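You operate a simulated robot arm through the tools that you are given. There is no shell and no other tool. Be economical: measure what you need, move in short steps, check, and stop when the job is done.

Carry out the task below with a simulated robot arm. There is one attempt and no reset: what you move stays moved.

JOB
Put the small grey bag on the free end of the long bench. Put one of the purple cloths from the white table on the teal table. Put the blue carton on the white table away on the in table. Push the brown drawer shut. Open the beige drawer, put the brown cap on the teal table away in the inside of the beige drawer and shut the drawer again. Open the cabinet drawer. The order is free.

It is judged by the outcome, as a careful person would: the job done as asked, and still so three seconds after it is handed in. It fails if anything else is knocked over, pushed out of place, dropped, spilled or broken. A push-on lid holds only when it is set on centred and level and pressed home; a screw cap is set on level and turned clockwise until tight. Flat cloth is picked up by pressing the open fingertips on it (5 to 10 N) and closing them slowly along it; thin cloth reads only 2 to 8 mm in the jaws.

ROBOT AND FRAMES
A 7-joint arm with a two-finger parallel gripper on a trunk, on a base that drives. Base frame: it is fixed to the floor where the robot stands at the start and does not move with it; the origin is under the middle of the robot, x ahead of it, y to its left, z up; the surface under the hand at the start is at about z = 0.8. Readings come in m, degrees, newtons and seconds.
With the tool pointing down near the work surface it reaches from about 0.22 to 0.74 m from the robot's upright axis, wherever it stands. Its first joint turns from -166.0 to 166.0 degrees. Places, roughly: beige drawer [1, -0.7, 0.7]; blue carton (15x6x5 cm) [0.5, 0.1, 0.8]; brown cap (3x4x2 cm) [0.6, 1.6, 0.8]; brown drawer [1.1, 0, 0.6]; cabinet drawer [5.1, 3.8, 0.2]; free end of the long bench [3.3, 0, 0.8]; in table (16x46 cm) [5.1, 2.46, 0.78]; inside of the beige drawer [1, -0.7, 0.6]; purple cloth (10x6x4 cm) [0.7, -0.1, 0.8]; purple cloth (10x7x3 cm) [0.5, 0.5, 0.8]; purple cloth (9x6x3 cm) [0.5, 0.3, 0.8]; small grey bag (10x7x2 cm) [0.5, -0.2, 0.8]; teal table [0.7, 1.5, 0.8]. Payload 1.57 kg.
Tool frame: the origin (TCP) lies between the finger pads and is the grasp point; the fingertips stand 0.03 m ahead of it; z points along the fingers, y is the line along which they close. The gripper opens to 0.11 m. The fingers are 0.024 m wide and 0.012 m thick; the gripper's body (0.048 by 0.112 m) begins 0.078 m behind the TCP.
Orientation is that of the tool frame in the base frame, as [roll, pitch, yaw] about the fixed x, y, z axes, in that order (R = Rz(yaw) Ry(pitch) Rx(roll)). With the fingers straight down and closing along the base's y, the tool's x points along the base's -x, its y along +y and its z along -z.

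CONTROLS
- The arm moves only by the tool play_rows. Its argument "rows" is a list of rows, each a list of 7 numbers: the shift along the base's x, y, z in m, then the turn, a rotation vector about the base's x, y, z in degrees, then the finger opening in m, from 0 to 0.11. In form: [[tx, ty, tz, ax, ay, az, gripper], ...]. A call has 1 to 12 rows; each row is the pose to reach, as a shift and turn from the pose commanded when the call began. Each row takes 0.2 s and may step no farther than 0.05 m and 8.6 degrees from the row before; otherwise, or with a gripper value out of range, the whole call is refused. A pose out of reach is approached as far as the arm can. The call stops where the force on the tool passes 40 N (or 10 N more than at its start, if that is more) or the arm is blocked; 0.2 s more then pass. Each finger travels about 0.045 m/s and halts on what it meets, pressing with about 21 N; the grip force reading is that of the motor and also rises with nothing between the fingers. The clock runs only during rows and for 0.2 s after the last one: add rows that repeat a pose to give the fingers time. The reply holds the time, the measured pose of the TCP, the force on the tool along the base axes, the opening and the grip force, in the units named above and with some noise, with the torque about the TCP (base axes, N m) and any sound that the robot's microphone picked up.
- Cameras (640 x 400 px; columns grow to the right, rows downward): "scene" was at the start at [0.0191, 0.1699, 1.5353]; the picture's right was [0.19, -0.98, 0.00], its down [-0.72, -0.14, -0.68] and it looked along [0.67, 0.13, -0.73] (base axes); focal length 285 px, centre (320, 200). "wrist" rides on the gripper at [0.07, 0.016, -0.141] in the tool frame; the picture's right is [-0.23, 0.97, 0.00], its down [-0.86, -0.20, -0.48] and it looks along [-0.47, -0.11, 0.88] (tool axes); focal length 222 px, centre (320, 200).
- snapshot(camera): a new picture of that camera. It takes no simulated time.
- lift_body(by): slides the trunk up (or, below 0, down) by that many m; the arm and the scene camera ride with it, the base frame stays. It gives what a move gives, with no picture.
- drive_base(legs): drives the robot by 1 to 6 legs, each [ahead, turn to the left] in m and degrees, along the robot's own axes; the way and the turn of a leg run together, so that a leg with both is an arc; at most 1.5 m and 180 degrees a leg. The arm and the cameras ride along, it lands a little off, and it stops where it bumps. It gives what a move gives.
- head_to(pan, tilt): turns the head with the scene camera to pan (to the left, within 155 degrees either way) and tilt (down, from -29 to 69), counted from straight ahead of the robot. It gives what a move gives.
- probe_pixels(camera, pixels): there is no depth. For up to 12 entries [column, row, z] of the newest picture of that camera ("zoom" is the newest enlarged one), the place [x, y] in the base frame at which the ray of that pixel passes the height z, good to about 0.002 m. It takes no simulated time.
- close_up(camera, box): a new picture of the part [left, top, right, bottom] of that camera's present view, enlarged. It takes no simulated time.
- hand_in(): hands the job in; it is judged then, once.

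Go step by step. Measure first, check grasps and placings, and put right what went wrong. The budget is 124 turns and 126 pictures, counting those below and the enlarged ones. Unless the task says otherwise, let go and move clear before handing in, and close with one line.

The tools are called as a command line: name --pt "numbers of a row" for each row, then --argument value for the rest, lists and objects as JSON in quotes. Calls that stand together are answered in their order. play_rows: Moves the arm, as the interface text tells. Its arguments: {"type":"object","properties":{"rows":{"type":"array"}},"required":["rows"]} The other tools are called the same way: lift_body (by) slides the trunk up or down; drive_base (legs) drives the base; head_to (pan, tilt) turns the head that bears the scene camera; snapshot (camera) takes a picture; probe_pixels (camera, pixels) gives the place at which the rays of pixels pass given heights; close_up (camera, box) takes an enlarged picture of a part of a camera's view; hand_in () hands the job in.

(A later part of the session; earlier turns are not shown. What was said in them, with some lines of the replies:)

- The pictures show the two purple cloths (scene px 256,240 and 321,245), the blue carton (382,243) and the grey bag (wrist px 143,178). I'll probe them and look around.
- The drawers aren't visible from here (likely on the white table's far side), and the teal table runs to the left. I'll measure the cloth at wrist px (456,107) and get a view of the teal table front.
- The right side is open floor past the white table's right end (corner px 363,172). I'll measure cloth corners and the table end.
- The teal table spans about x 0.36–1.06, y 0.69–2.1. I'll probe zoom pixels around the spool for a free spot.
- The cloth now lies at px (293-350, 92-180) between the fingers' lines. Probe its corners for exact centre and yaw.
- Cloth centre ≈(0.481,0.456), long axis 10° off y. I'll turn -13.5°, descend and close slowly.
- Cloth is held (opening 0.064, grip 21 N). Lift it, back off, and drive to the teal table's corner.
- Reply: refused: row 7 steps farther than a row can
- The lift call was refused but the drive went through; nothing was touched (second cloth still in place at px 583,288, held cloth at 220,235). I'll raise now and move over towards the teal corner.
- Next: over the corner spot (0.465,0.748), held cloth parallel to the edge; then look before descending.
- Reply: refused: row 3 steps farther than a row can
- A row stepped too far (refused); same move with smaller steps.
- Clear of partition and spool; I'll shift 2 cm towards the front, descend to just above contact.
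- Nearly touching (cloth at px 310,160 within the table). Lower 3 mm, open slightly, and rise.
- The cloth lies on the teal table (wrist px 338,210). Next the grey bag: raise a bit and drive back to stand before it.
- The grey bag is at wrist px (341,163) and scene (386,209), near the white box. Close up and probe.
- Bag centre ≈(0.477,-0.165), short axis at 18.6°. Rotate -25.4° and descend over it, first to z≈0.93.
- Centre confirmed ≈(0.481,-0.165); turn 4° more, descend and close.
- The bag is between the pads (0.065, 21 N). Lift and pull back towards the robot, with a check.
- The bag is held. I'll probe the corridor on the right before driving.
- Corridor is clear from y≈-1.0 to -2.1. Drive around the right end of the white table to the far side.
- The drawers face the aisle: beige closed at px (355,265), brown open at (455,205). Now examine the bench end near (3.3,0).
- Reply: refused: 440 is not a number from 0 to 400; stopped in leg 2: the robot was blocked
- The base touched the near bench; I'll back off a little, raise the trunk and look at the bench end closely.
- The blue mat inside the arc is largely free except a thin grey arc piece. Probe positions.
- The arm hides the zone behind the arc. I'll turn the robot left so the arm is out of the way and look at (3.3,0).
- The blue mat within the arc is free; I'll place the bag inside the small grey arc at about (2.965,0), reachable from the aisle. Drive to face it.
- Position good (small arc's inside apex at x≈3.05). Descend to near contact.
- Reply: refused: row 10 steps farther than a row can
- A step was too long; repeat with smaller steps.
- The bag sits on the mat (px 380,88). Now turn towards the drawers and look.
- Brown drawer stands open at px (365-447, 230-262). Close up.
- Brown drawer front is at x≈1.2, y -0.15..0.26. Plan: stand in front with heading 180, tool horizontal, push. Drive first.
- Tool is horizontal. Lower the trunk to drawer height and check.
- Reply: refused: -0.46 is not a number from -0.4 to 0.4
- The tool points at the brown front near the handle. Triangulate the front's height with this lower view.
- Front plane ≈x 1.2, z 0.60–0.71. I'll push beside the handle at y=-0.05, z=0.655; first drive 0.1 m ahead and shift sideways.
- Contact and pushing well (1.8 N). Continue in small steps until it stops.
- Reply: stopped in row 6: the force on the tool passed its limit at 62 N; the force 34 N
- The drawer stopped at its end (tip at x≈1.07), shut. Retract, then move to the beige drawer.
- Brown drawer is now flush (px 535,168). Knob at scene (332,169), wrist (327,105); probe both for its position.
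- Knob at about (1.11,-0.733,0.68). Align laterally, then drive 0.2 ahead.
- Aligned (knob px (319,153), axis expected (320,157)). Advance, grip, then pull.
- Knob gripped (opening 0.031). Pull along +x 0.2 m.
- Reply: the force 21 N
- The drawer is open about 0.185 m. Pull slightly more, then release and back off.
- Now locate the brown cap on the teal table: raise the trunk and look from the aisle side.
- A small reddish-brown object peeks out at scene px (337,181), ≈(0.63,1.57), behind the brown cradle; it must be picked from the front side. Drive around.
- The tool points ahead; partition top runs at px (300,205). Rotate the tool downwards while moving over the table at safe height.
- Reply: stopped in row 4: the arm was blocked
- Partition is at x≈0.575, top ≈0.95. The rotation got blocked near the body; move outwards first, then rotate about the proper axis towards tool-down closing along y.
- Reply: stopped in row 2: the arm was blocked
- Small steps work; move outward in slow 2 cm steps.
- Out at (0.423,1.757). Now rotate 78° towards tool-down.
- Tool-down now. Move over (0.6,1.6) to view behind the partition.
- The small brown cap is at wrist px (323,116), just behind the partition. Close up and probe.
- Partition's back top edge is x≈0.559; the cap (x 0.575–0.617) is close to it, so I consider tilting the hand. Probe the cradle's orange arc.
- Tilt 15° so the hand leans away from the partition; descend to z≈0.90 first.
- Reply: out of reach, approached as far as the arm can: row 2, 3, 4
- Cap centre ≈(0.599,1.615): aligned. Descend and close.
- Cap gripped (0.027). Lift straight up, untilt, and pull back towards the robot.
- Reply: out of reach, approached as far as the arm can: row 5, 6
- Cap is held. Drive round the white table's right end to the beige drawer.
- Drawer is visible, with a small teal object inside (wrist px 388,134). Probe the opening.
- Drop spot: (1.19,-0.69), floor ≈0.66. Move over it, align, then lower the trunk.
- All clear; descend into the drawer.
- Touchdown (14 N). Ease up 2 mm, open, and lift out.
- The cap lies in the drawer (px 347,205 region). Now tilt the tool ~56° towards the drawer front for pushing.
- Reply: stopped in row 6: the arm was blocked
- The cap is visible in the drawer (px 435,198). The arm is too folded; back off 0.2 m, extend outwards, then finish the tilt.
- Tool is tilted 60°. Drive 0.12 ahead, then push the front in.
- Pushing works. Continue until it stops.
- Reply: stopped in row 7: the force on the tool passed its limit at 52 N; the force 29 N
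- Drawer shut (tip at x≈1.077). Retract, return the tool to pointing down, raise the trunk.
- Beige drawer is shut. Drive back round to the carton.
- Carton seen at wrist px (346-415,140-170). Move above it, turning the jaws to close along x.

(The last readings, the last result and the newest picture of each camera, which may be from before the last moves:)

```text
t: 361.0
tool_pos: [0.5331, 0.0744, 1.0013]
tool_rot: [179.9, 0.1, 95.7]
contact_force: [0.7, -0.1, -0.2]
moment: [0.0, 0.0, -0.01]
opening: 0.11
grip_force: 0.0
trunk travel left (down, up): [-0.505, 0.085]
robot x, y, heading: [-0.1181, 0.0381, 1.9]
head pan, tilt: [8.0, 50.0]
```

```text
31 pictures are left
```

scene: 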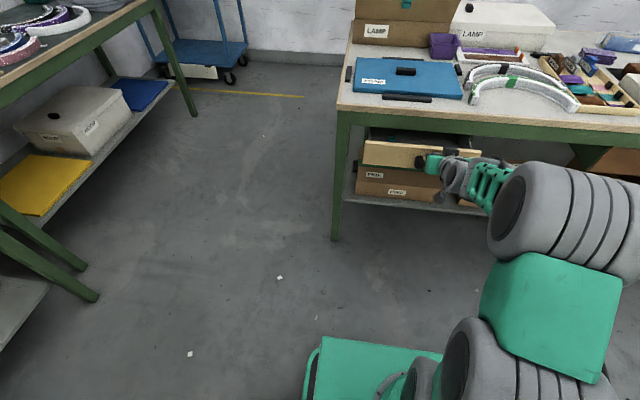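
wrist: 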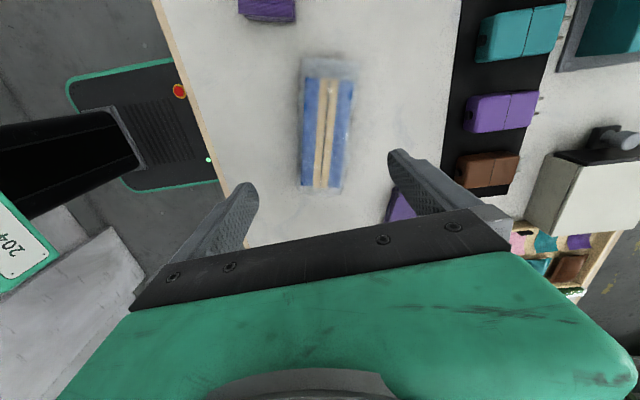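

probe_pixels --camera "wrist" --pixels '[[306, 78, 0.845], [353, 80, 0.845], [346, 190, 0.845], [298, 186, 0.845], [304, 58, 0.83], [356, 60, 0.83], [391, 190, 0.83], [388, 218, 0.83], [415, 205, 0.83]]'

close_up --camera "wrist" --box '[220, 40, 440, 240]'

```text
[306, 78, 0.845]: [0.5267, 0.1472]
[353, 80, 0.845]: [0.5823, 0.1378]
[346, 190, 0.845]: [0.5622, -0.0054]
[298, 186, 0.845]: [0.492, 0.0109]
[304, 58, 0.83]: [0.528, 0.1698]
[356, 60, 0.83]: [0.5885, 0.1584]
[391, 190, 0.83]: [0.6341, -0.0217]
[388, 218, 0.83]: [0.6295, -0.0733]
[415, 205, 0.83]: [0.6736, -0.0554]
```

```text
2.00 times, centred on (330, 140) of wrist
```

zoom: 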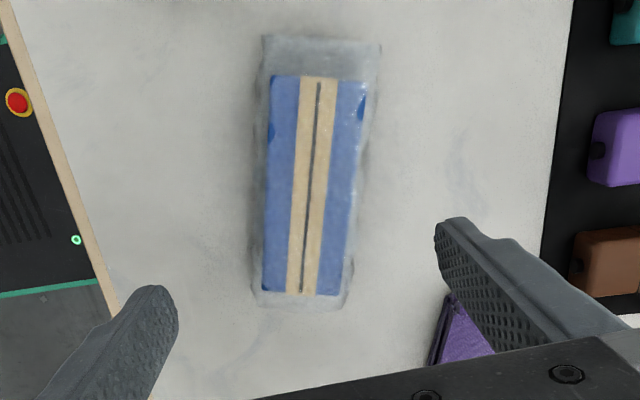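

Carton centre ≈(0.541,0.073), short axis at -11°. Turn -17°, descend, close.

play_rows --pt "0.008 -0.001 -0.03 0 0 -8 0.11" --pt "0.008 -0.001 -0.06 0 0 -16.8 0.11" --pt "0.008 -0.001 -0.1 0 0 -16.8 0.11" --pt "0.008 -0.001 -0.14 0 0 -16.8 0.11" --pt "0.008 -0.001 -0.167 0 0 -16.8 0.11" --pt "0.008 -0.001 -0.167 0 0 -16.8 0.09" --pt "0.008 -0.001 -0.167 0 0 -16.8 0.07" --pt "0.008 -0.001 -0.167 0 0 -16.8 0.05" --pt "0.008 -0.001 -0.167 0 0 -16.8 0.04" --pt "0.008 -0.001 -0.167 0 0 -16.8 0.03" --pt "0.008 -0.001 -0.167 0 0 -16.8 0.03"

snapshot --camera "wrist"

```text
refused: row 2 steps farther than a row can; nothing moved
```

```text
29 pictures are left
```

wrist: 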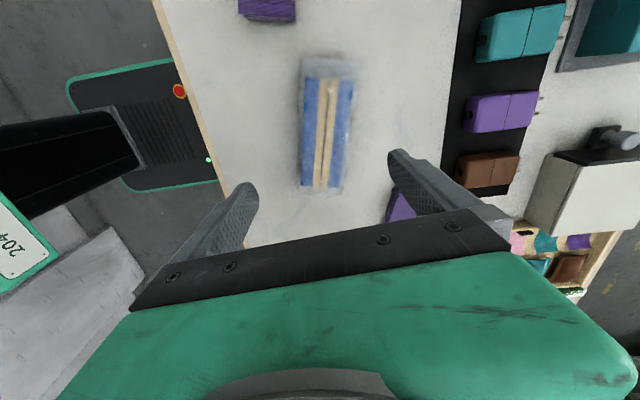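

One turn step was too large; repeat with 8.4° steps.

play_rows --pt "0.008 -0.001 -0.03 0 0 -8.3 0.11" --pt "0.008 -0.001 -0.06 0 0 -16.6 0.11" --pt "0.008 -0.001 -0.1 0 0 -16.6 0.11" --pt "0.008 -0.001 -0.14 0 0 -16.6 0.11" --pt "0.008 -0.001 -0.167 0 0 -16.6 0.11" --pt "0.008 -0.001 -0.167 0 0 -16.6 0.09" --pt "0.008 -0.001 -0.167 0 0 -16.6 0.07" --pt "0.008 -0.001 -0.167 0 0 -16.6 0.05" --pt "0.008 -0.001 -0.167 0 0 -16.6 0.04" --pt "0.008 -0.001 -0.167 0 0 -16.6 0.03" --pt "0.008 -0.001 -0.167 0 0 -16.6 0.03"

snapshot --camera "wrist"

```text
t: 363.4
tool_pos: [0.5432, 0.0726, 0.8355]
tool_rot: [180.0, -0.1, 79.2]
contact_force: [-0.1, 0.3, 0.1]
moment: [0.01, -0.02, -0.04]
opening: 0.0578
grip_force: 20.8
trunk travel left (down, up): [-0.505, 0.085]
robot x, y, heading: [-0.1203, 0.0369, 1.6]
head pan, tilt: [8.0, 50.0]
```

```text
28 pictures are left
```

wrist: 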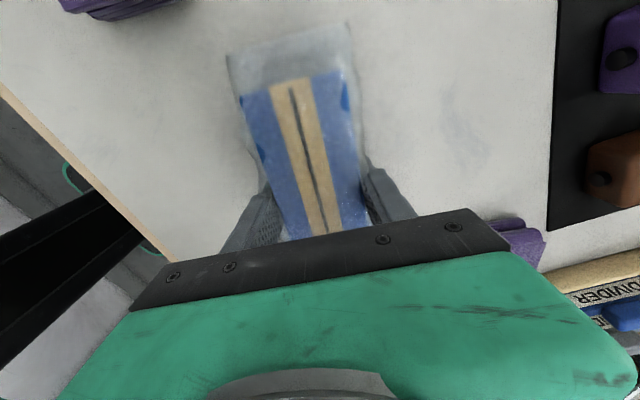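

Carton gripped (0.058). Lift and retract.

play_rows --pt "0 0 0.03 0 0 0 0.03" --pt "0 0 0.07 0 0 0 0.03" --pt "0 0 0.11 0 0 0 0.03" --pt "0 0 0.15 0 0 0 0.03" --pt "-0.02 0 0.19 0 0 0 0.03" --pt "-0.04 0 0.23 0 0 0 0.03" --pt "-0.07 0 0.26 0 0 0 0.03" --pt "-0.1 0 0.29 0 0 0 0.03" --pt "-0.13 0 0.31 0 0 0 0.03" --pt "-0.16 0 0.32 0 0 0 0.03"

```text
t: 365.6
tool_pos: [0.3802, 0.0737, 1.155]
tool_rot: [180.0, 0.0, 79.3]
contact_force: [0.7, -0.3, -1.3]
moment: [-0.01, 0.0, 0.0]
opening: 0.0578
grip_force: 20.5
trunk travel left (down, up): [-0.505, 0.085]
robot x, y, heading: [-0.1208, 0.0377, 1.8]
head pan, tilt: [8.0, 50.0]
```

Held. Drive around to the aisle on the far side, y≈-1.45.

drive_base --legs '[[0, -92], [1.46, 0], [0, 90], [1.5, 0], [0.75, 0]]'

head_to --pan 15 --tilt 20

snapshot --camera "scene"

```text
t: 391.3
tool_pos: [2.6729, -1.3715, 1.1559]
tool_rot: [179.9, 0.0, 77.6]
contact_force: [1.3, 0.5, -1.9]
moment: [0.03, 0.0, 0.02]
opening: 0.0577
grip_force: 20.9
trunk travel left (down, up): [-0.505, 0.085]
robot x, y, heading: [2.1726, -1.3916, -0.2]
head pan, tilt: [8.0, 50.0]
```

```text
t: 392.3
tool_pos: [2.6744, -1.3714, 1.1541]
tool_rot: [180.0, 0.0, 77.8]
contact_force: [0.1, 0.7, -2.5]
moment: [-0.01, 0.0, 0.0]
opening: 0.0579
grip_force: 21.6
trunk travel left (down, up): [-0.505, 0.085]
robot x, y, heading: [2.1724, -1.398, 0.0]
head pan, tilt: [15.0, 20.0]
```

```text
27 pictures are left
```

scene: 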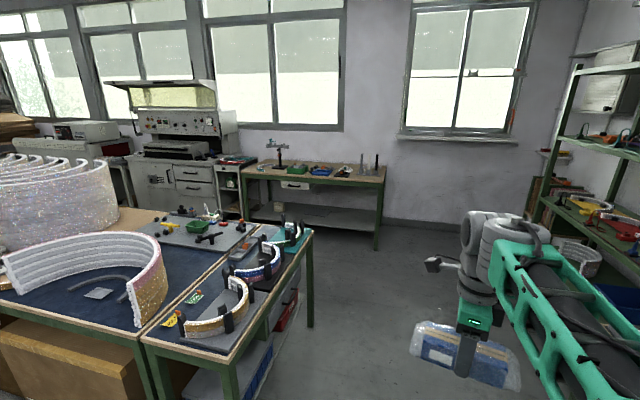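

probe_pixels --camera "scene" --pixels '[[309, 325, 0.0], [376, 247, 0.0], [310, 233, 0.8], [235, 360, 0.8], [382, 180, 0.8], [250, 178, 0.8], [245, 216, 0.0], [215, 165, 0.8], [235, 165, 0.78], [385, 222, 0.0], [155, 165, 0.8], [560, 240, 0.0]]'

close_up --camera "scene" --box '[100, 60, 400, 250]'

```text
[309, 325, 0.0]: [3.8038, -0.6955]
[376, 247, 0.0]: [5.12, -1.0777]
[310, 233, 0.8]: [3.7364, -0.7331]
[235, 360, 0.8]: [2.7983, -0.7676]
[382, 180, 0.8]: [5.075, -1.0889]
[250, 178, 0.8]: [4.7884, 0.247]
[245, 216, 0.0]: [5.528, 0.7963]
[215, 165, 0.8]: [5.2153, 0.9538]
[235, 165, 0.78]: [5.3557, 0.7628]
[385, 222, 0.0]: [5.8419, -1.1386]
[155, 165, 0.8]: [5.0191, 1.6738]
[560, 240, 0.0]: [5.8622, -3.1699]
```

```text
2.11 times, centred on (250, 155) of scene
```

zoom: 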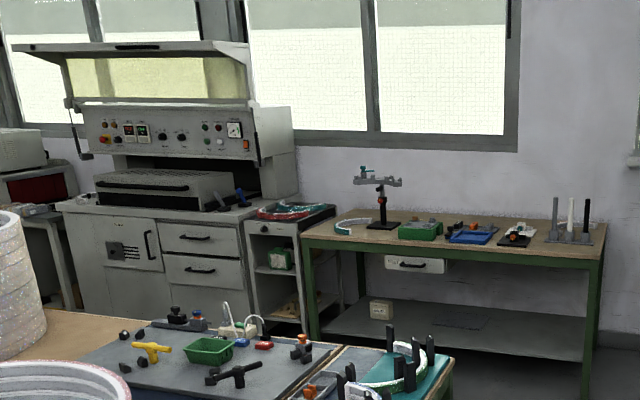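

Passage between bench (x≤3.85) and window table (x≥5.05). Drive to (4.42,-1.4), turn left, go to y≈0.3 and look.

drive_base --legs '[[1.5, 0], [0.77, 0], [0, 90], [1.4, 0]]'

head_to --pan -5 --tilt 25

snapshot --camera "scene"

```text
t: 413.8
tool_pos: [4.426, 0.4962, 1.1547]
tool_rot: [179.9, 0.0, 167.4]
contact_force: [0.1, -0.3, -2.7]
moment: [-0.01, -0.03, 0.0]
opening: 0.0577
grip_force: 21.3
trunk travel left (down, up): [-0.505, 0.085]
robot x, y, heading: [4.4449, -0.0053, 90.1]
head pan, tilt: [15.0, 20.0]
```

```text
t: 414.6
tool_pos: [4.4262, 0.4968, 1.155]
tool_rot: [180.0, 0.1, 167.5]
contact_force: [0.6, -0.8, -1.8]
moment: [0.0, -0.02, -0.03]
opening: 0.058
grip_force: 20.7
trunk travel left (down, up): [-0.505, 0.085]
robot x, y, heading: [4.4476, -0.004, 89.9]
head pan, tilt: [-5.0, 25.0]
```

```text
25 pictures are left
```

scene: 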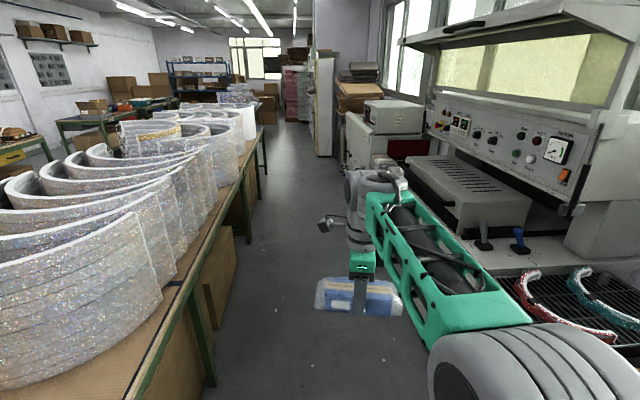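

probe_pixels --camera "scene" --pixels '[[212, 388, 0.0], [265, 175, 0.0], [408, 165, 0.8], [345, 120, 0.8], [375, 165, 0.8], [400, 165, 0.78], [350, 165, 0.2], [500, 275, 0.8]]'

close_up --camera "scene" --box '[300, 60, 460, 220]'

```text
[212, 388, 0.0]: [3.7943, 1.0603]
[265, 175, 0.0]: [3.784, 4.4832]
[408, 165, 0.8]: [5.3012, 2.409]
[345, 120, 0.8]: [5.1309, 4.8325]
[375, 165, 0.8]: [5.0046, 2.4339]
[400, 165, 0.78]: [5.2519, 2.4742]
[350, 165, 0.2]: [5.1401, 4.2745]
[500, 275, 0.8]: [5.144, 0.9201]
```

```text
2.50 times, centred on (380, 140) of scene
```

zoom: 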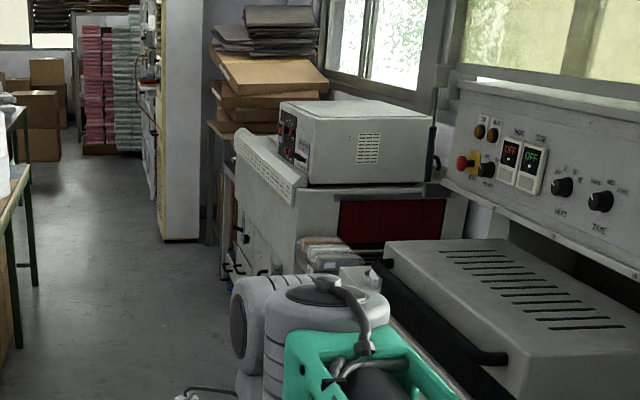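

The "in table" seems to be the tray between machine and the box printer (zoom px 330,245). Drive closer and look.

drive_base --legs '[[0, -3], [1.0, 0], [0.95, 0], [0, 3]]'

head_to --pan -60 --tilt 35

snapshot --camera "scene"

```text
t: 425.2
tool_pos: [4.5201, 2.4514, 1.1547]
tool_rot: [-180.0, 0.0, 167.7]
contact_force: [-0.7, 0.6, -1.1]
moment: [-0.02, 0.0, 0.03]
opening: 0.0576
grip_force: 20.6
trunk travel left (down, up): [-0.505, 0.085]
robot x, y, heading: [4.5414, 1.9549, 90.1]
head pan, tilt: [-5.0, 25.0]
```

```text
t: 426.5
tool_pos: [4.5215, 2.4513, 1.1538]
tool_rot: [179.9, 0.0, 167.7]
contact_force: [0.3, -0.4, -2.5]
moment: [-0.01, 0.03, 0.02]
opening: 0.0577
grip_force: 20.3
trunk travel left (down, up): [-0.505, 0.085]
robot x, y, heading: [4.542, 1.9503, 90.2]
head pan, tilt: [-60.0, 35.0]
```

```text
23 pictures are left
```

scene: 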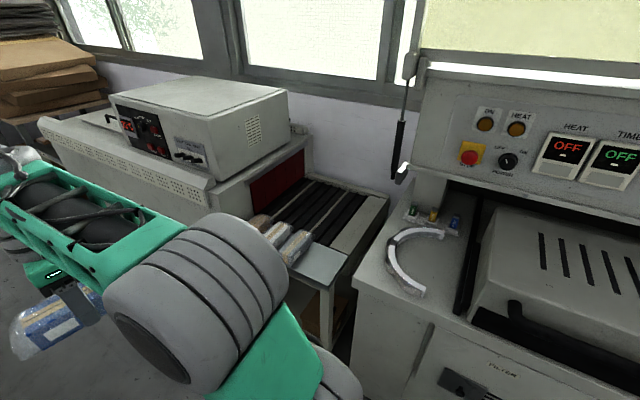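

close_up --camera "scene" --box '[230, 130, 410, 320]'

probe_pixels --camera "scene" --pixels '[[292, 268, 0.78], [325, 285, 0.78], [348, 255, 0.78], [310, 243, 0.78], [388, 197, 0.78], [360, 192, 0.78], [330, 243, 0.78], [300, 245, 0.8], [275, 235, 0.8], [252, 225, 0.8], [258, 222, 0.78], [310, 180, 0.78]]'

```text
2.11 times, centred on (320, 225) of scene
```

zoom: 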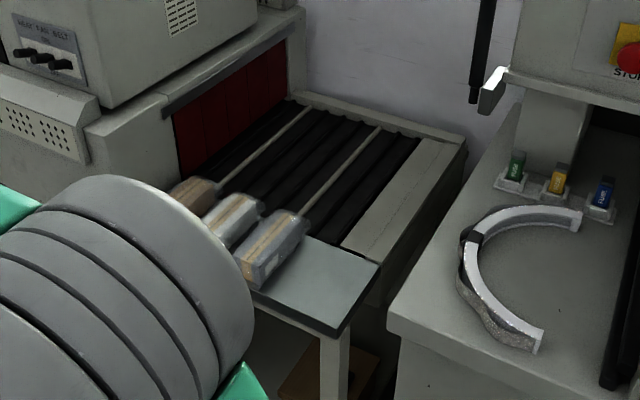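

```text
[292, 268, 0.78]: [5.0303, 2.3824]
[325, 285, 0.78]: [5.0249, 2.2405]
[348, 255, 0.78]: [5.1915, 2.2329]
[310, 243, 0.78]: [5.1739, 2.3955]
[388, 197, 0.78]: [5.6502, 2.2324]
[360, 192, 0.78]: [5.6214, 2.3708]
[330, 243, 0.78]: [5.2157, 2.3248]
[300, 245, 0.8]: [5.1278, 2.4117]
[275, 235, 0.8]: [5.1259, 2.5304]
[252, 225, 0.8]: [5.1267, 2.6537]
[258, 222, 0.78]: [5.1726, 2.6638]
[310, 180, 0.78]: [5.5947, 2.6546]
```

The in table is the grey plate x 5.02–5.18, y 2.23–2.69 with three cartons; free spot at y≈2.30. Swing the arm there, long side along x.

play_rows --pt "0.045 -0.005 0 0 0 1 0.03" --pt "0.09 -0.01 0 0 0 2 0.03" --pt "0.135 -0.02 0 0 0 3 0.03" --pt "0.18 -0.03 0 0 0 4 0.03" --pt "0.225 -0.04 0 0 0 5 0.03" --pt "0.27 -0.055 0 0 0 6 0.03" --pt "0.315 -0.07 0 0 0 7 0.03" --pt "0.36 -0.085 0 0 0 8 0.03" --pt "0.405 -0.1 0 0 0 9 0.03" --pt "0.45 -0.12 -0.01 0 0 10 0.03" --pt "0.495 -0.135 -0.02 0 0 11 0.03" --pt "0.535 -0.148 -0.04 0 0 12 0.03"

snapshot --camera "wrist"

```text
refused: row 10 steps farther than a row can; nothing moved
```

```text
21 pictures are left
```

wrist: 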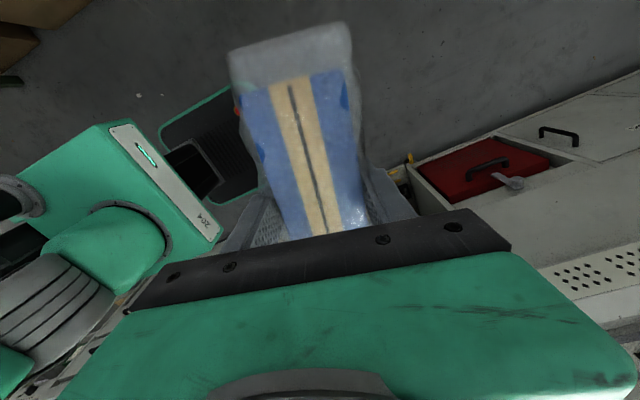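

Fix the step sizes and repeat.

play_rows --pt "0.045 -0.005 0 0 0 1 0.03" --pt "0.09 -0.01 0 0 0 2 0.03" --pt "0.135 -0.02 0 0 0 3 0.03" --pt "0.18 -0.03 0 0 0 4 0.03" --pt "0.225 -0.04 0 0 0 5 0.03" --pt "0.27 -0.055 0 0 0 6 0.03" --pt "0.315 -0.07 0 0 0 7 0.03" --pt "0.36 -0.085 0 0 0 8 0.03" --pt "0.405 -0.1 0 0 0 9 0.03" --pt "0.45 -0.115 0 0 0 10 0.03" --pt "0.494 -0.13 0 0 0 11 0.03" --pt "0.535 -0.145 -0.02 0 0 12 0.03"

snapshot --camera "wrist"

```text
t: 429.1
tool_pos: [5.0575, 2.3064, 1.1336]
tool_rot: [180.0, -0.1, 179.7]
contact_force: [-0.1, -0.2, -2.1]
moment: [0.0, -0.02, 0.05]
opening: 0.058
grip_force: 20.7
trunk travel left (down, up): [-0.505, 0.085]
robot x, y, heading: [4.5435, 1.9537, 90.1]
head pan, tilt: [-60.0, 35.0]
```

```text
20 pictures are left
```

wrist: 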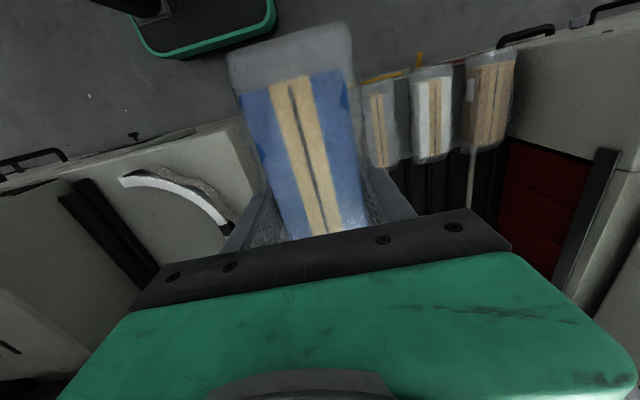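

probe_pixels --camera "wrist" --pixels '[[368, 168, 0.82], [362, 130, 0.82], [398, 165, 0.82], [372, 90, 0.82], [413, 68, 0.82], [450, 155, 0.82], [255, 190, 0.86]]'

```text
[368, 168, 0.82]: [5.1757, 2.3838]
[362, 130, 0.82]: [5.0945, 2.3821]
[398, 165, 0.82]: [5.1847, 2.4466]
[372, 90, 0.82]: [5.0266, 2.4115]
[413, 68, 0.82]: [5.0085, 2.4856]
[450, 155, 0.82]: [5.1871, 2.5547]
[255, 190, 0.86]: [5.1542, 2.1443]
```

Target centre (5.107,2.303); descend to just above the plate.

play_rows --pt "0.02 -0.002 -0.03 0 0 0 0.03" --pt "0.04 -0.003 -0.07 0 0 0 0.03" --pt "0.05 -0.003 -0.11 0 0 0 0.03" --pt "0.05 -0.003 -0.155 0 0 0 0.03" --pt "0.05 -0.003 -0.2 0 0 0 0.03" --pt "0.05 -0.003 -0.24 0 0 0 0.03" --pt "0.05 -0.003 -0.275 0 0 0 0.03" --pt "0.05 -0.003 -0.3 0 0 0 0.03" --pt "0.05 -0.003 -0.308 0 0 0 0.03"

snapshot --camera "wrist"

```text
t: 431.1
tool_pos: [5.1063, 2.3039, 0.8266]
tool_rot: [-179.9, 0.0, 179.8]
contact_force: [0.2, 0.4, -2.5]
moment: [-0.02, -0.01, -0.05]
opening: 0.0577
grip_force: 21.0
trunk travel left (down, up): [-0.505, 0.085]
robot x, y, heading: [4.543, 1.9508, 90.2]
head pan, tilt: [-60.0, 35.0]
```

```text
19 pictures are left
```

wrist: 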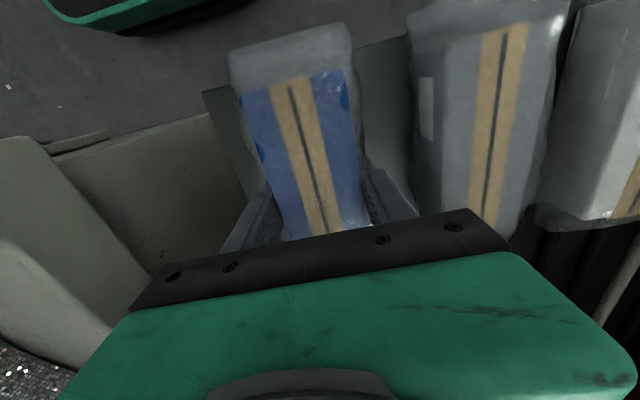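

play_rows --pt "0 0 -0.004 0 0 0 0.03" --pt "0 0 -0.007 0 0 0 0.03" --pt "0 0 -0.009 0 0 0 0.03" --pt "0 0 -0.011 0 0 0 0.03" --pt "0 0 -0.011 0 0 0 0.03"

```text
t: 432.3
tool_pos: [5.1063, 2.304, 0.8143]
tool_rot: [-180.0, -0.1, 179.7]
contact_force: [-0.2, -0.3, -1.2]
moment: [-0.03, -0.01, -0.03]
opening: 0.0579
grip_force: 20.8
trunk travel left (down, up): [-0.505, 0.085]
robot x, y, heading: [4.5417, 1.9486, 90.1]
head pan, tilt: [-60.0, 35.0]
```

play_rows --pt "0 0 -0.002 0 0 0 0.03" --pt "0 0 -0.004 0 0 0 0.03" --pt "0 0 -0.006 0 0 0 0.03" --pt "0 0 -0.006 0 0 0 0.03"

close_up --camera "scene" --box '[230, 130, 410, 320]'

```text
t: 433.3
tool_pos: [5.1069, 2.3024, 0.8112]
tool_rot: [179.9, 0.1, 179.6]
contact_force: [2.3, -1.0, 9.9]
moment: [-0.29, -0.09, 0.0]
opening: 0.0581
grip_force: 20.9
trunk travel left (down, up): [-0.505, 0.085]
robot x, y, heading: [4.5438, 1.9513, 90.3]
head pan, tilt: [-60.0, 35.0]
```

```text
2.11 times, centred on (320, 225) of scene
```

zoom: 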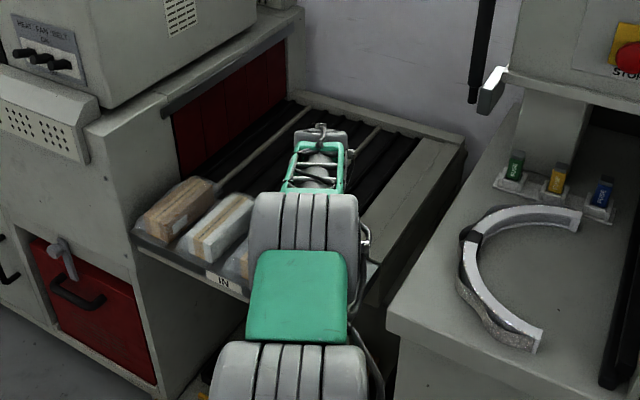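

Contact (≈10 N). "IN" label visible. Release, rise straight up and retreat.

play_rows --pt "0 0 0.001 0 0 0 0.03" --pt "0 0 0.001 0 0 0 0.076" --pt "0 0 0.001 0 0 0 0.076" --pt "0 0 0.02 0 0 0 0.076" --pt "0 0 0.06 0 0 0 0.076" --pt "0 0 0.1 0 0 0 0.076" --pt "0 0 0.145 0 0 0 0.076" --pt "0 0 0.19 0 0 0 0.076" --pt "0 0 0.235 0 0 0 0.06" --pt "-0.03 0 0.265 0 0 0 0.06" --pt "-0.065 0 0.29 0 0 0 0.06" --pt "-0.1 0 0.3 0 0 0 0.06"

snapshot --camera "wrist"

```text
t: 435.9
tool_pos: [5.0057, 2.3025, 1.1091]
tool_rot: [180.0, 0.0, 179.6]
contact_force: [0.4, 0.2, 0.0]
moment: [-0.01, 0.01, -0.03]
opening: 0.0599
grip_force: 0.0
trunk travel left (down, up): [-0.505, 0.085]
robot x, y, heading: [4.5431, 1.9527, 90.1]
head pan, tilt: [-60.0, 35.0]
```

```text
17 pictures are left
```

wrist: 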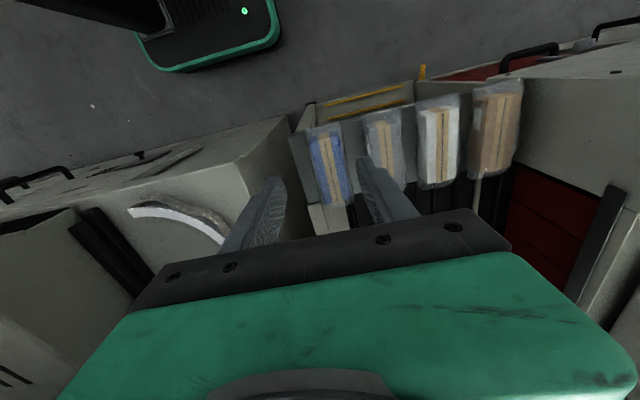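

Carton stands in the row on the IN plate (px 328,165). Swing the arm ahead of the robot, then drive to the cabinet.

play_rows --pt "-0.045 0.01 0 0 0 0 0.06" --pt "-0.09 0.02 0 0 0 0 0.06" --pt "-0.135 0.035 0 0 0 0 0.06" --pt "-0.18 0.05 0 0 0 0 0.06" --pt "-0.225 0.065 0 0 0 0 0.06" --pt "-0.27 0.08 0 0 0 0 0.06" --pt "-0.315 0.09 0 0 0 0 0.06" --pt "-0.36 0.1 0 0 0 0 0.06" --pt "-0.405 0.11 0 0 0 0 0.06" --pt "-0.45 0.12 0 0 0 0 0.06"

drive_base --legs '[[0, 6], [0.9, 0], [0.9, 0], [0, -96]]'

head_to --pan 5 --tilt 45

snapshot --camera "scene"

```text
t: 438.1
tool_pos: [4.5567, 2.4242, 1.1098]
tool_rot: [-180.0, 0.1, 179.6]
contact_force: [0.3, -0.5, -0.3]
moment: [-0.04, 0.01, 0.0]
opening: 0.06
grip_force: 0.1
trunk travel left (down, up): [-0.505, 0.085]
robot x, y, heading: [4.5463, 1.9482, 90.3]
head pan, tilt: [-60.0, 35.0]
```

```text
t: 451.7
tool_pos: [4.8311, 3.7228, 1.1098]
tool_rot: [-180.0, 0.1, 89.4]
contact_force: [0.4, 1.2, 0.8]
moment: [0.0, -0.02, -0.01]
opening: 0.06
grip_force: 0.0
trunk travel left (down, up): [-0.505, 0.085]
robot x, y, heading: [4.356, 3.7369, -0.1]
head pan, tilt: [-60.0, 35.0]
```

```text
t: 453.1
tool_pos: [4.8316, 3.7239, 1.11]
tool_rot: [-179.9, 0.0, 89.5]
contact_force: [0.9, 0.3, -0.9]
moment: [-0.01, 0.03, -0.03]
opening: 0.06
grip_force: 0.0
trunk travel left (down, up): [-0.505, 0.085]
robot x, y, heading: [4.358, 3.7376, 0.1]
head pan, tilt: [5.0, 45.0]
```

```text
16 pictures are left
```

scene: 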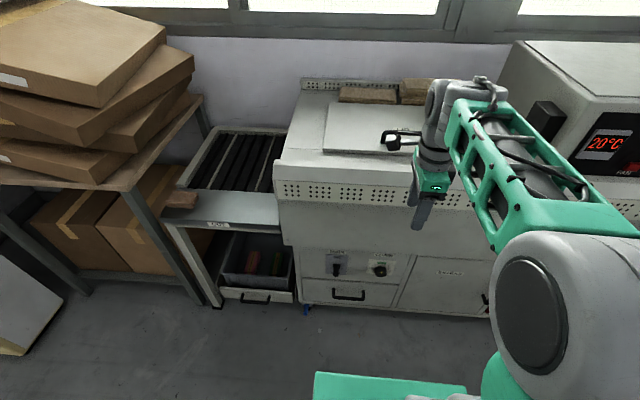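

probe_pixels --camera "scene" --pixels '[[350, 292, 0.2], [350, 292, 0.23], [255, 300, 0.2], [302, 278, 0.25], [392, 285, 0.25], [302, 302, 0.15], [345, 250, 0.4], [335, 285, 0.22], [366, 290, 0.22]]'

close_up --camera "scene" --box '[200, 220, 420, 340]'

```text
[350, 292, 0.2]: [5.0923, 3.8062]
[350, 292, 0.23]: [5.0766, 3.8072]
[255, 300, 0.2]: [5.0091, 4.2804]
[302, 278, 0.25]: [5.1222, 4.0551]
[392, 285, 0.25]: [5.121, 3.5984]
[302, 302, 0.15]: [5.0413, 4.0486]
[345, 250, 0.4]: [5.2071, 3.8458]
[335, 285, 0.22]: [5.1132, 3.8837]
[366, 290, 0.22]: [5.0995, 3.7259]
```

```text
2.91 times, centred on (310, 280) of scene
```

zoom: 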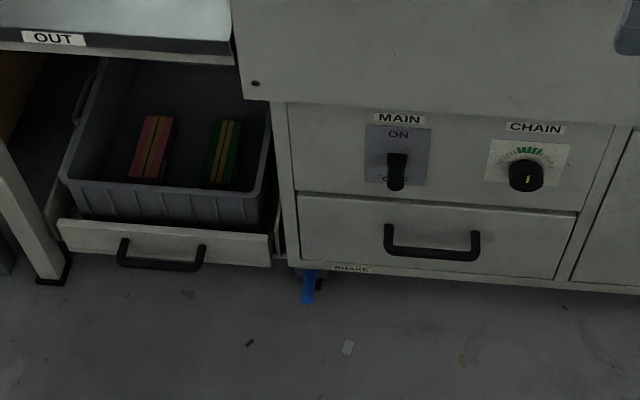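

The cabinet drawer handle is at ≈(5.09,3.806,0.2), a horizontal bar. Tilt the tool to 70° from vertical (jaws closing vertically) and lower the trunk.

play_rows --pt "0.01 0.009 0 0 -7.8 0 0.06" --pt "0.02 0.018 0 0 -15.6 0 0.06" --pt "0.03 0.027 0 0 -23.4 0 0.06" --pt "0.04 0.036 0 0 -31.1 0 0.06" --pt "0.045 0.045 0 0 -38.9 0 0.06" --pt "0.05 0.054 0 0 -46.7 0 0.06" --pt "0.055 0.063 0 0 -54.4 0 0.06" --pt "0.06 0.072 0 0 -62.2 0 0.06" --pt "0.06 0.08 0 0 -70 0 0.06"

lift_body --by -0.4

lift_body --by -0.1

snapshot --camera "scene"

```text
t: 455.1
tool_pos: [4.8912, 3.8023, 1.1105]
tool_rot: [110.0, -0.7, 89.8]
contact_force: [0.0, -0.2, -0.3]
moment: [-0.02, -0.01, -0.02]
opening: 0.0599
grip_force: 0.2
trunk travel left (down, up): [-0.505, 0.085]
robot x, y, heading: [4.3601, 3.7382, 0.0]
head pan, tilt: [5.0, 45.0]
```

```text
t: 458.9
tool_pos: [4.8911, 3.8037, 0.71]
tool_rot: [110.0, -0.6, 89.8]
contact_force: [-0.1, 0.2, -0.7]
moment: [0.03, 0.02, -0.02]
opening: 0.06
grip_force: 0.1
trunk travel left (down, up): [-0.105, 0.485]
robot x, y, heading: [4.3575, 3.7364, -0.2]
head pan, tilt: [5.0, 45.0]
```

```text
t: 460.2
tool_pos: [4.8922, 3.8047, 0.61]
tool_rot: [110.0, -0.6, 89.8]
contact_force: [0.8, -0.1, 0.2]
moment: [-0.01, -0.02, 0.03]
opening: 0.0599
grip_force: 0.1
trunk travel left (down, up): [-0.005, 0.585]
robot x, y, heading: [4.3609, 3.7409, -0.1]
head pan, tilt: [5.0, 45.0]
```

```text
14 pictures are left
```

scene: 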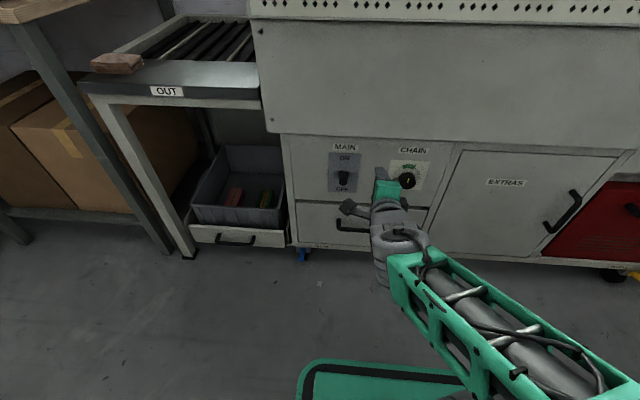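

Back off 0.15, then lower the arm while extending.

drive_base --legs '[[-0.15, 0]]'

play_rows --pt "0.02 0 -0.03 0 0 0 0.06" --pt "0.04 0 -0.07 0 0 0 0.06" --pt "0.06 0 -0.11 0 0 0 0.06" --pt "0.08 0 -0.15 0 0 0 0.06" --pt "0.1 0 -0.19 0 0 0 0.06" --pt "0.115 0 -0.23 0 0 0 0.06" --pt "0.13 0 -0.27 0 0 0 0.06" --pt "0.14 0 -0.31 0 0 0 0.06" --pt "0.145 0 -0.35 0 0 0 0.06" --pt "0.15 0 -0.39 0 0 0 0.06" --pt "0.15 0 -0.41 0 0 0 0.06"

snapshot --camera "wrist"

```text
t: 461.6
tool_pos: [4.74, 3.804, 0.6096]
tool_rot: [110.0, -0.6, 89.9]
contact_force: [-1.1, -0.1, 0.9]
moment: [-0.01, -0.02, 0.02]
opening: 0.0601
grip_force: 0.0
trunk travel left (down, up): [-0.005, 0.585]
robot x, y, heading: [4.2088, 3.7415, 0.3]
head pan, tilt: [5.0, 45.0]
```

```text
t: 464.0
tool_pos: [4.8911, 3.8032, 0.1997]
tool_rot: [109.8, -0.7, 89.8]
contact_force: [0.2, -0.1, -0.3]
moment: [0.01, 0.02, -0.02]
opening: 0.0601
grip_force: 0.0
trunk travel left (down, up): [-0.005, 0.585]
robot x, y, heading: [4.2067, 3.7381, 0.2]
head pan, tilt: [5.0, 45.0]
```

```text
13 pictures are left
```

wrist: 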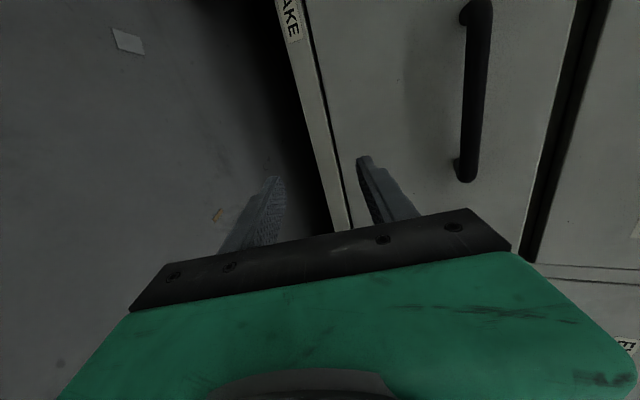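

Reach is fine. Handle appears at wrist px (475,95), right = up. Probe it at candidate heights.

probe_pixels --camera "wrist" --pixels '[[477, 95, 0.19], [477, 95, 0.2], [477, 95, 0.21], [477, 95, 0.22], [477, 95, 0.23], [478, 12, 0.2], [466, 172, 0.2], [478, 12, 0.22], [466, 172, 0.22]]'

snapshot --camera "scene"

```text
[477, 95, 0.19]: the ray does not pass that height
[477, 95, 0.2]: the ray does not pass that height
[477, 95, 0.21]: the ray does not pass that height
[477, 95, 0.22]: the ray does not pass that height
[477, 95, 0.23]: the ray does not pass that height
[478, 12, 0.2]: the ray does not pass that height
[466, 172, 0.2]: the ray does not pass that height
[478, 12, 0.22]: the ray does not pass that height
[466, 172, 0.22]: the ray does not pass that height
```

```text
12 pictures are left
```

scene: 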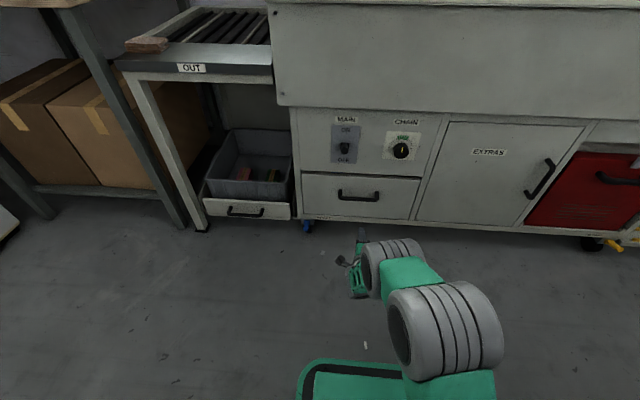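

probe_pixels --camera "scene" --pixels '[[358, 196, 0.2], [358, 196, 0.25], [358, 196, 0.3], [358, 196, 0.33], [302, 219, 0.1], [302, 219, 0.15], [360, 231, 0.2], [302, 172, 0.35]]'

close_up --camera "scene" --box '[280, 100, 440, 300]'

```text
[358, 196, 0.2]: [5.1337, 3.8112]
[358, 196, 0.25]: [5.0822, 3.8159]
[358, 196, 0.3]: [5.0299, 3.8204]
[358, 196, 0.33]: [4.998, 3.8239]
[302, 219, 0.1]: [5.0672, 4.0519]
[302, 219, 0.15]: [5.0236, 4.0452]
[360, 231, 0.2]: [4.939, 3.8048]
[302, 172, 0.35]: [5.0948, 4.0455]
```

```text
2.00 times, centred on (360, 200) of scene
```

zoom: 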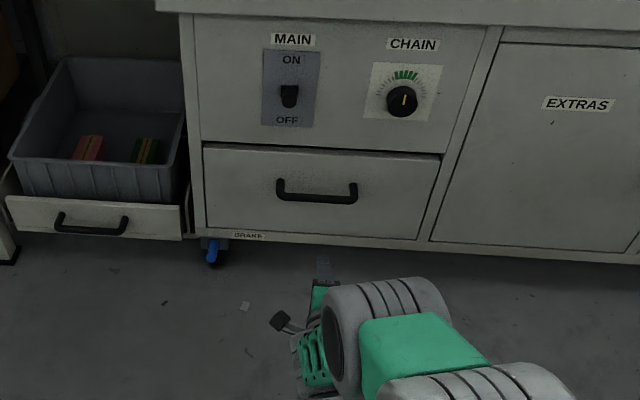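

Combining views, the handle is at about x 5.03, y 3.82, z 0.305. Raise the tool accordingly and verify with the wrist camera.

play_rows --pt "0 0.005 0.035 0 0 0 0.06" --pt "0 0.01 0.07 0 0 0 0.06" --pt "0 0.017 0.105 0 0 0 0.06"

snapshot --camera "wrist"

```text
t: 464.8
tool_pos: [4.8904, 3.8199, 0.3049]
tool_rot: [110.1, -0.6, 89.8]
contact_force: [-0.2, 0.2, 0.5]
moment: [-0.01, -0.02, -0.01]
opening: 0.0601
grip_force: 0.1
trunk travel left (down, up): [-0.005, 0.585]
robot x, y, heading: [4.2069, 3.7385, -0.2]
head pan, tilt: [5.0, 45.0]
```

```text
10 pictures are left
```

wrist: 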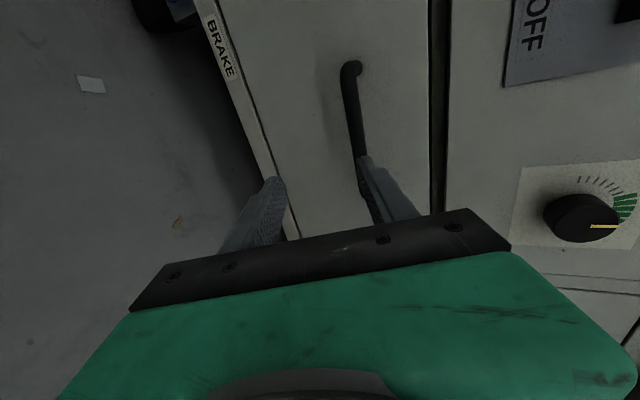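

The handle appears where expected; triangulated at (5.0,3.83,0.31). Advance so the jaws straddle the bar, then close.

play_rows --pt "0.03 0.003 0.002 0 0 0 0.06" --pt "0.06 0.006 0.004 0 0 0 0.06" --pt "0.08 0.009 0.005 0 0 0 0.06" --pt "0.098 0.01 0.006 0 0 0 0.06" --pt "0.098 0.01 0.006 0 0 0 0.04" --pt "0.098 0.01 0.006 0 0 0 0.02" --pt "0.098 0.01 0.006 0 0 0 0.0" --pt "0.098 0.01 0.006 0 0 0 0.0" --pt "0.098 0.01 0.006 0 0 0 0.0"

snapshot --camera "wrist"

```text
t: 466.8
tool_pos: [4.9895, 3.8296, 0.3138]
tool_rot: [109.7, -0.6, 89.8]
contact_force: [1.4, -0.6, 13.7]
moment: [-0.62, -0.2, 0.14]
opening: 0.0159
grip_force: 31.5
trunk travel left (down, up): [-0.005, 0.585]
robot x, y, heading: [4.2082, 3.7408, -0.1]
head pan, tilt: [5.0, 45.0]
```

```text
9 pictures are left
```

wrist: 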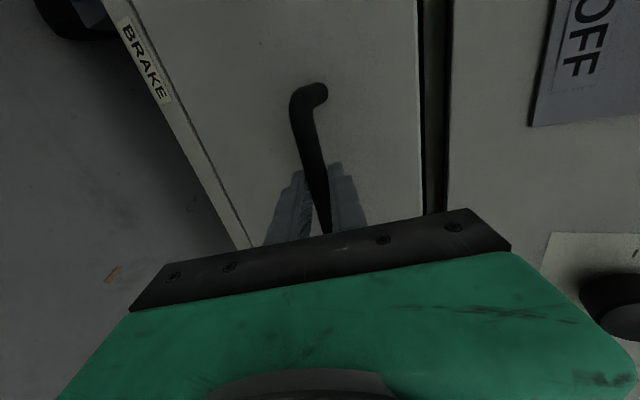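

Bar gripped (0.016). Pull back with the arm, then with the base.

play_rows --pt "-0.015 0 0 0 0 0 0.0" --pt "-0.03 0 0 0 0 0 0.0" --pt "-0.05 0 0 0 0 0 0.0" --pt "-0.07 0 0 0 0 0 0.0" --pt "-0.09 0 0 0 0 0 0.0" --pt "-0.11 0 0 0 0 0 0.0"

drive_base --legs '[[-0.1, 0]]'

snapshot --camera "scene"

```text
t: 468.2
tool_pos: [4.8806, 3.83, 0.314]
tool_rot: [109.5, -0.5, 89.7]
contact_force: [1.8, -6.4, 28.3]
moment: [-0.42, -0.33, 0.33]
opening: 0.0159
grip_force: 31.3
trunk travel left (down, up): [-0.005, 0.585]
robot x, y, heading: [4.2099, 3.7421, -0.3]
head pan, tilt: [5.0, 45.0]
```

```text
t: 469.4
tool_pos: [4.7801, 3.83, 0.3144]
tool_rot: [109.6, -0.4, 89.8]
contact_force: [1.7, -19.1, 32.9]
moment: [-0.4, -0.39, -0.07]
opening: 0.0157
grip_force: 31.5
trunk travel left (down, up): [-0.005, 0.585]
robot x, y, heading: [4.1109, 3.7382, -0.4]
head pan, tilt: [5.0, 45.0]
```

```text
8 pictures are left
```

scene: 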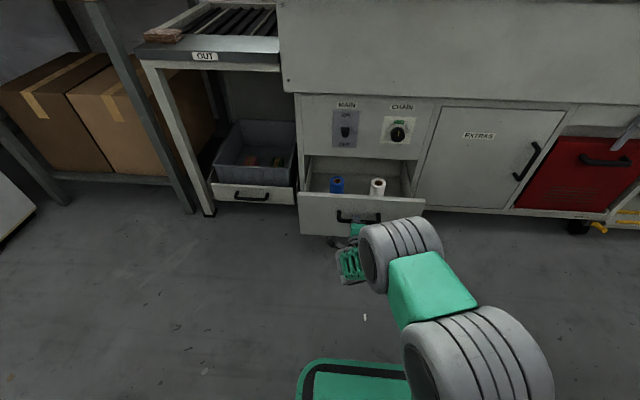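

Drawer is open about 0.21 m. Pull a bit more, then release and back the hand off.

play_rows --pt "-0.02 0 0 0 0 0 0.0" --pt "-0.04 0 0 0 0 0 0.0" --pt "-0.04 0 0 0 0 0 0.03" --pt "-0.04 0 0 0 0 0 0.06" --pt "-0.04 0 0 0 0 0 0.065" --pt "-0.06 0 0 0 0 0 0.065" --pt "-0.08 0 0 0 0 0 0.065" --pt "-0.1 0 0 0 0 0 0.065"

snapshot --camera "scene"

```text
t: 471.2
tool_pos: [4.6803, 3.8304, 0.3132]
tool_rot: [109.9, -0.4, 89.8]
contact_force: [-0.1, -0.4, -0.6]
moment: [0.03, 0.0, 0.0]
opening: 0.065
grip_force: 0.0
trunk travel left (down, up): [-0.005, 0.585]
robot x, y, heading: [4.1098, 3.7389, -0.4]
head pan, tilt: [5.0, 45.0]
```

```text
7 pictures are left
```

scene: 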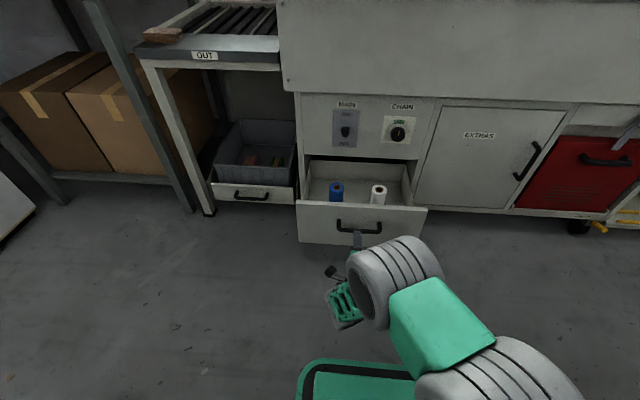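

The cabinet drawer stands open (handle px 358,225) with the hand clear; all parts of the job are done. Handing in.

hand_in

```text
The job is handed in.
```

All six parts of the job are done as asked and handed in: the bag, cloth, carton and cap are in their places, the brown and beige drawers are shut, and the cabinet drawer is open.
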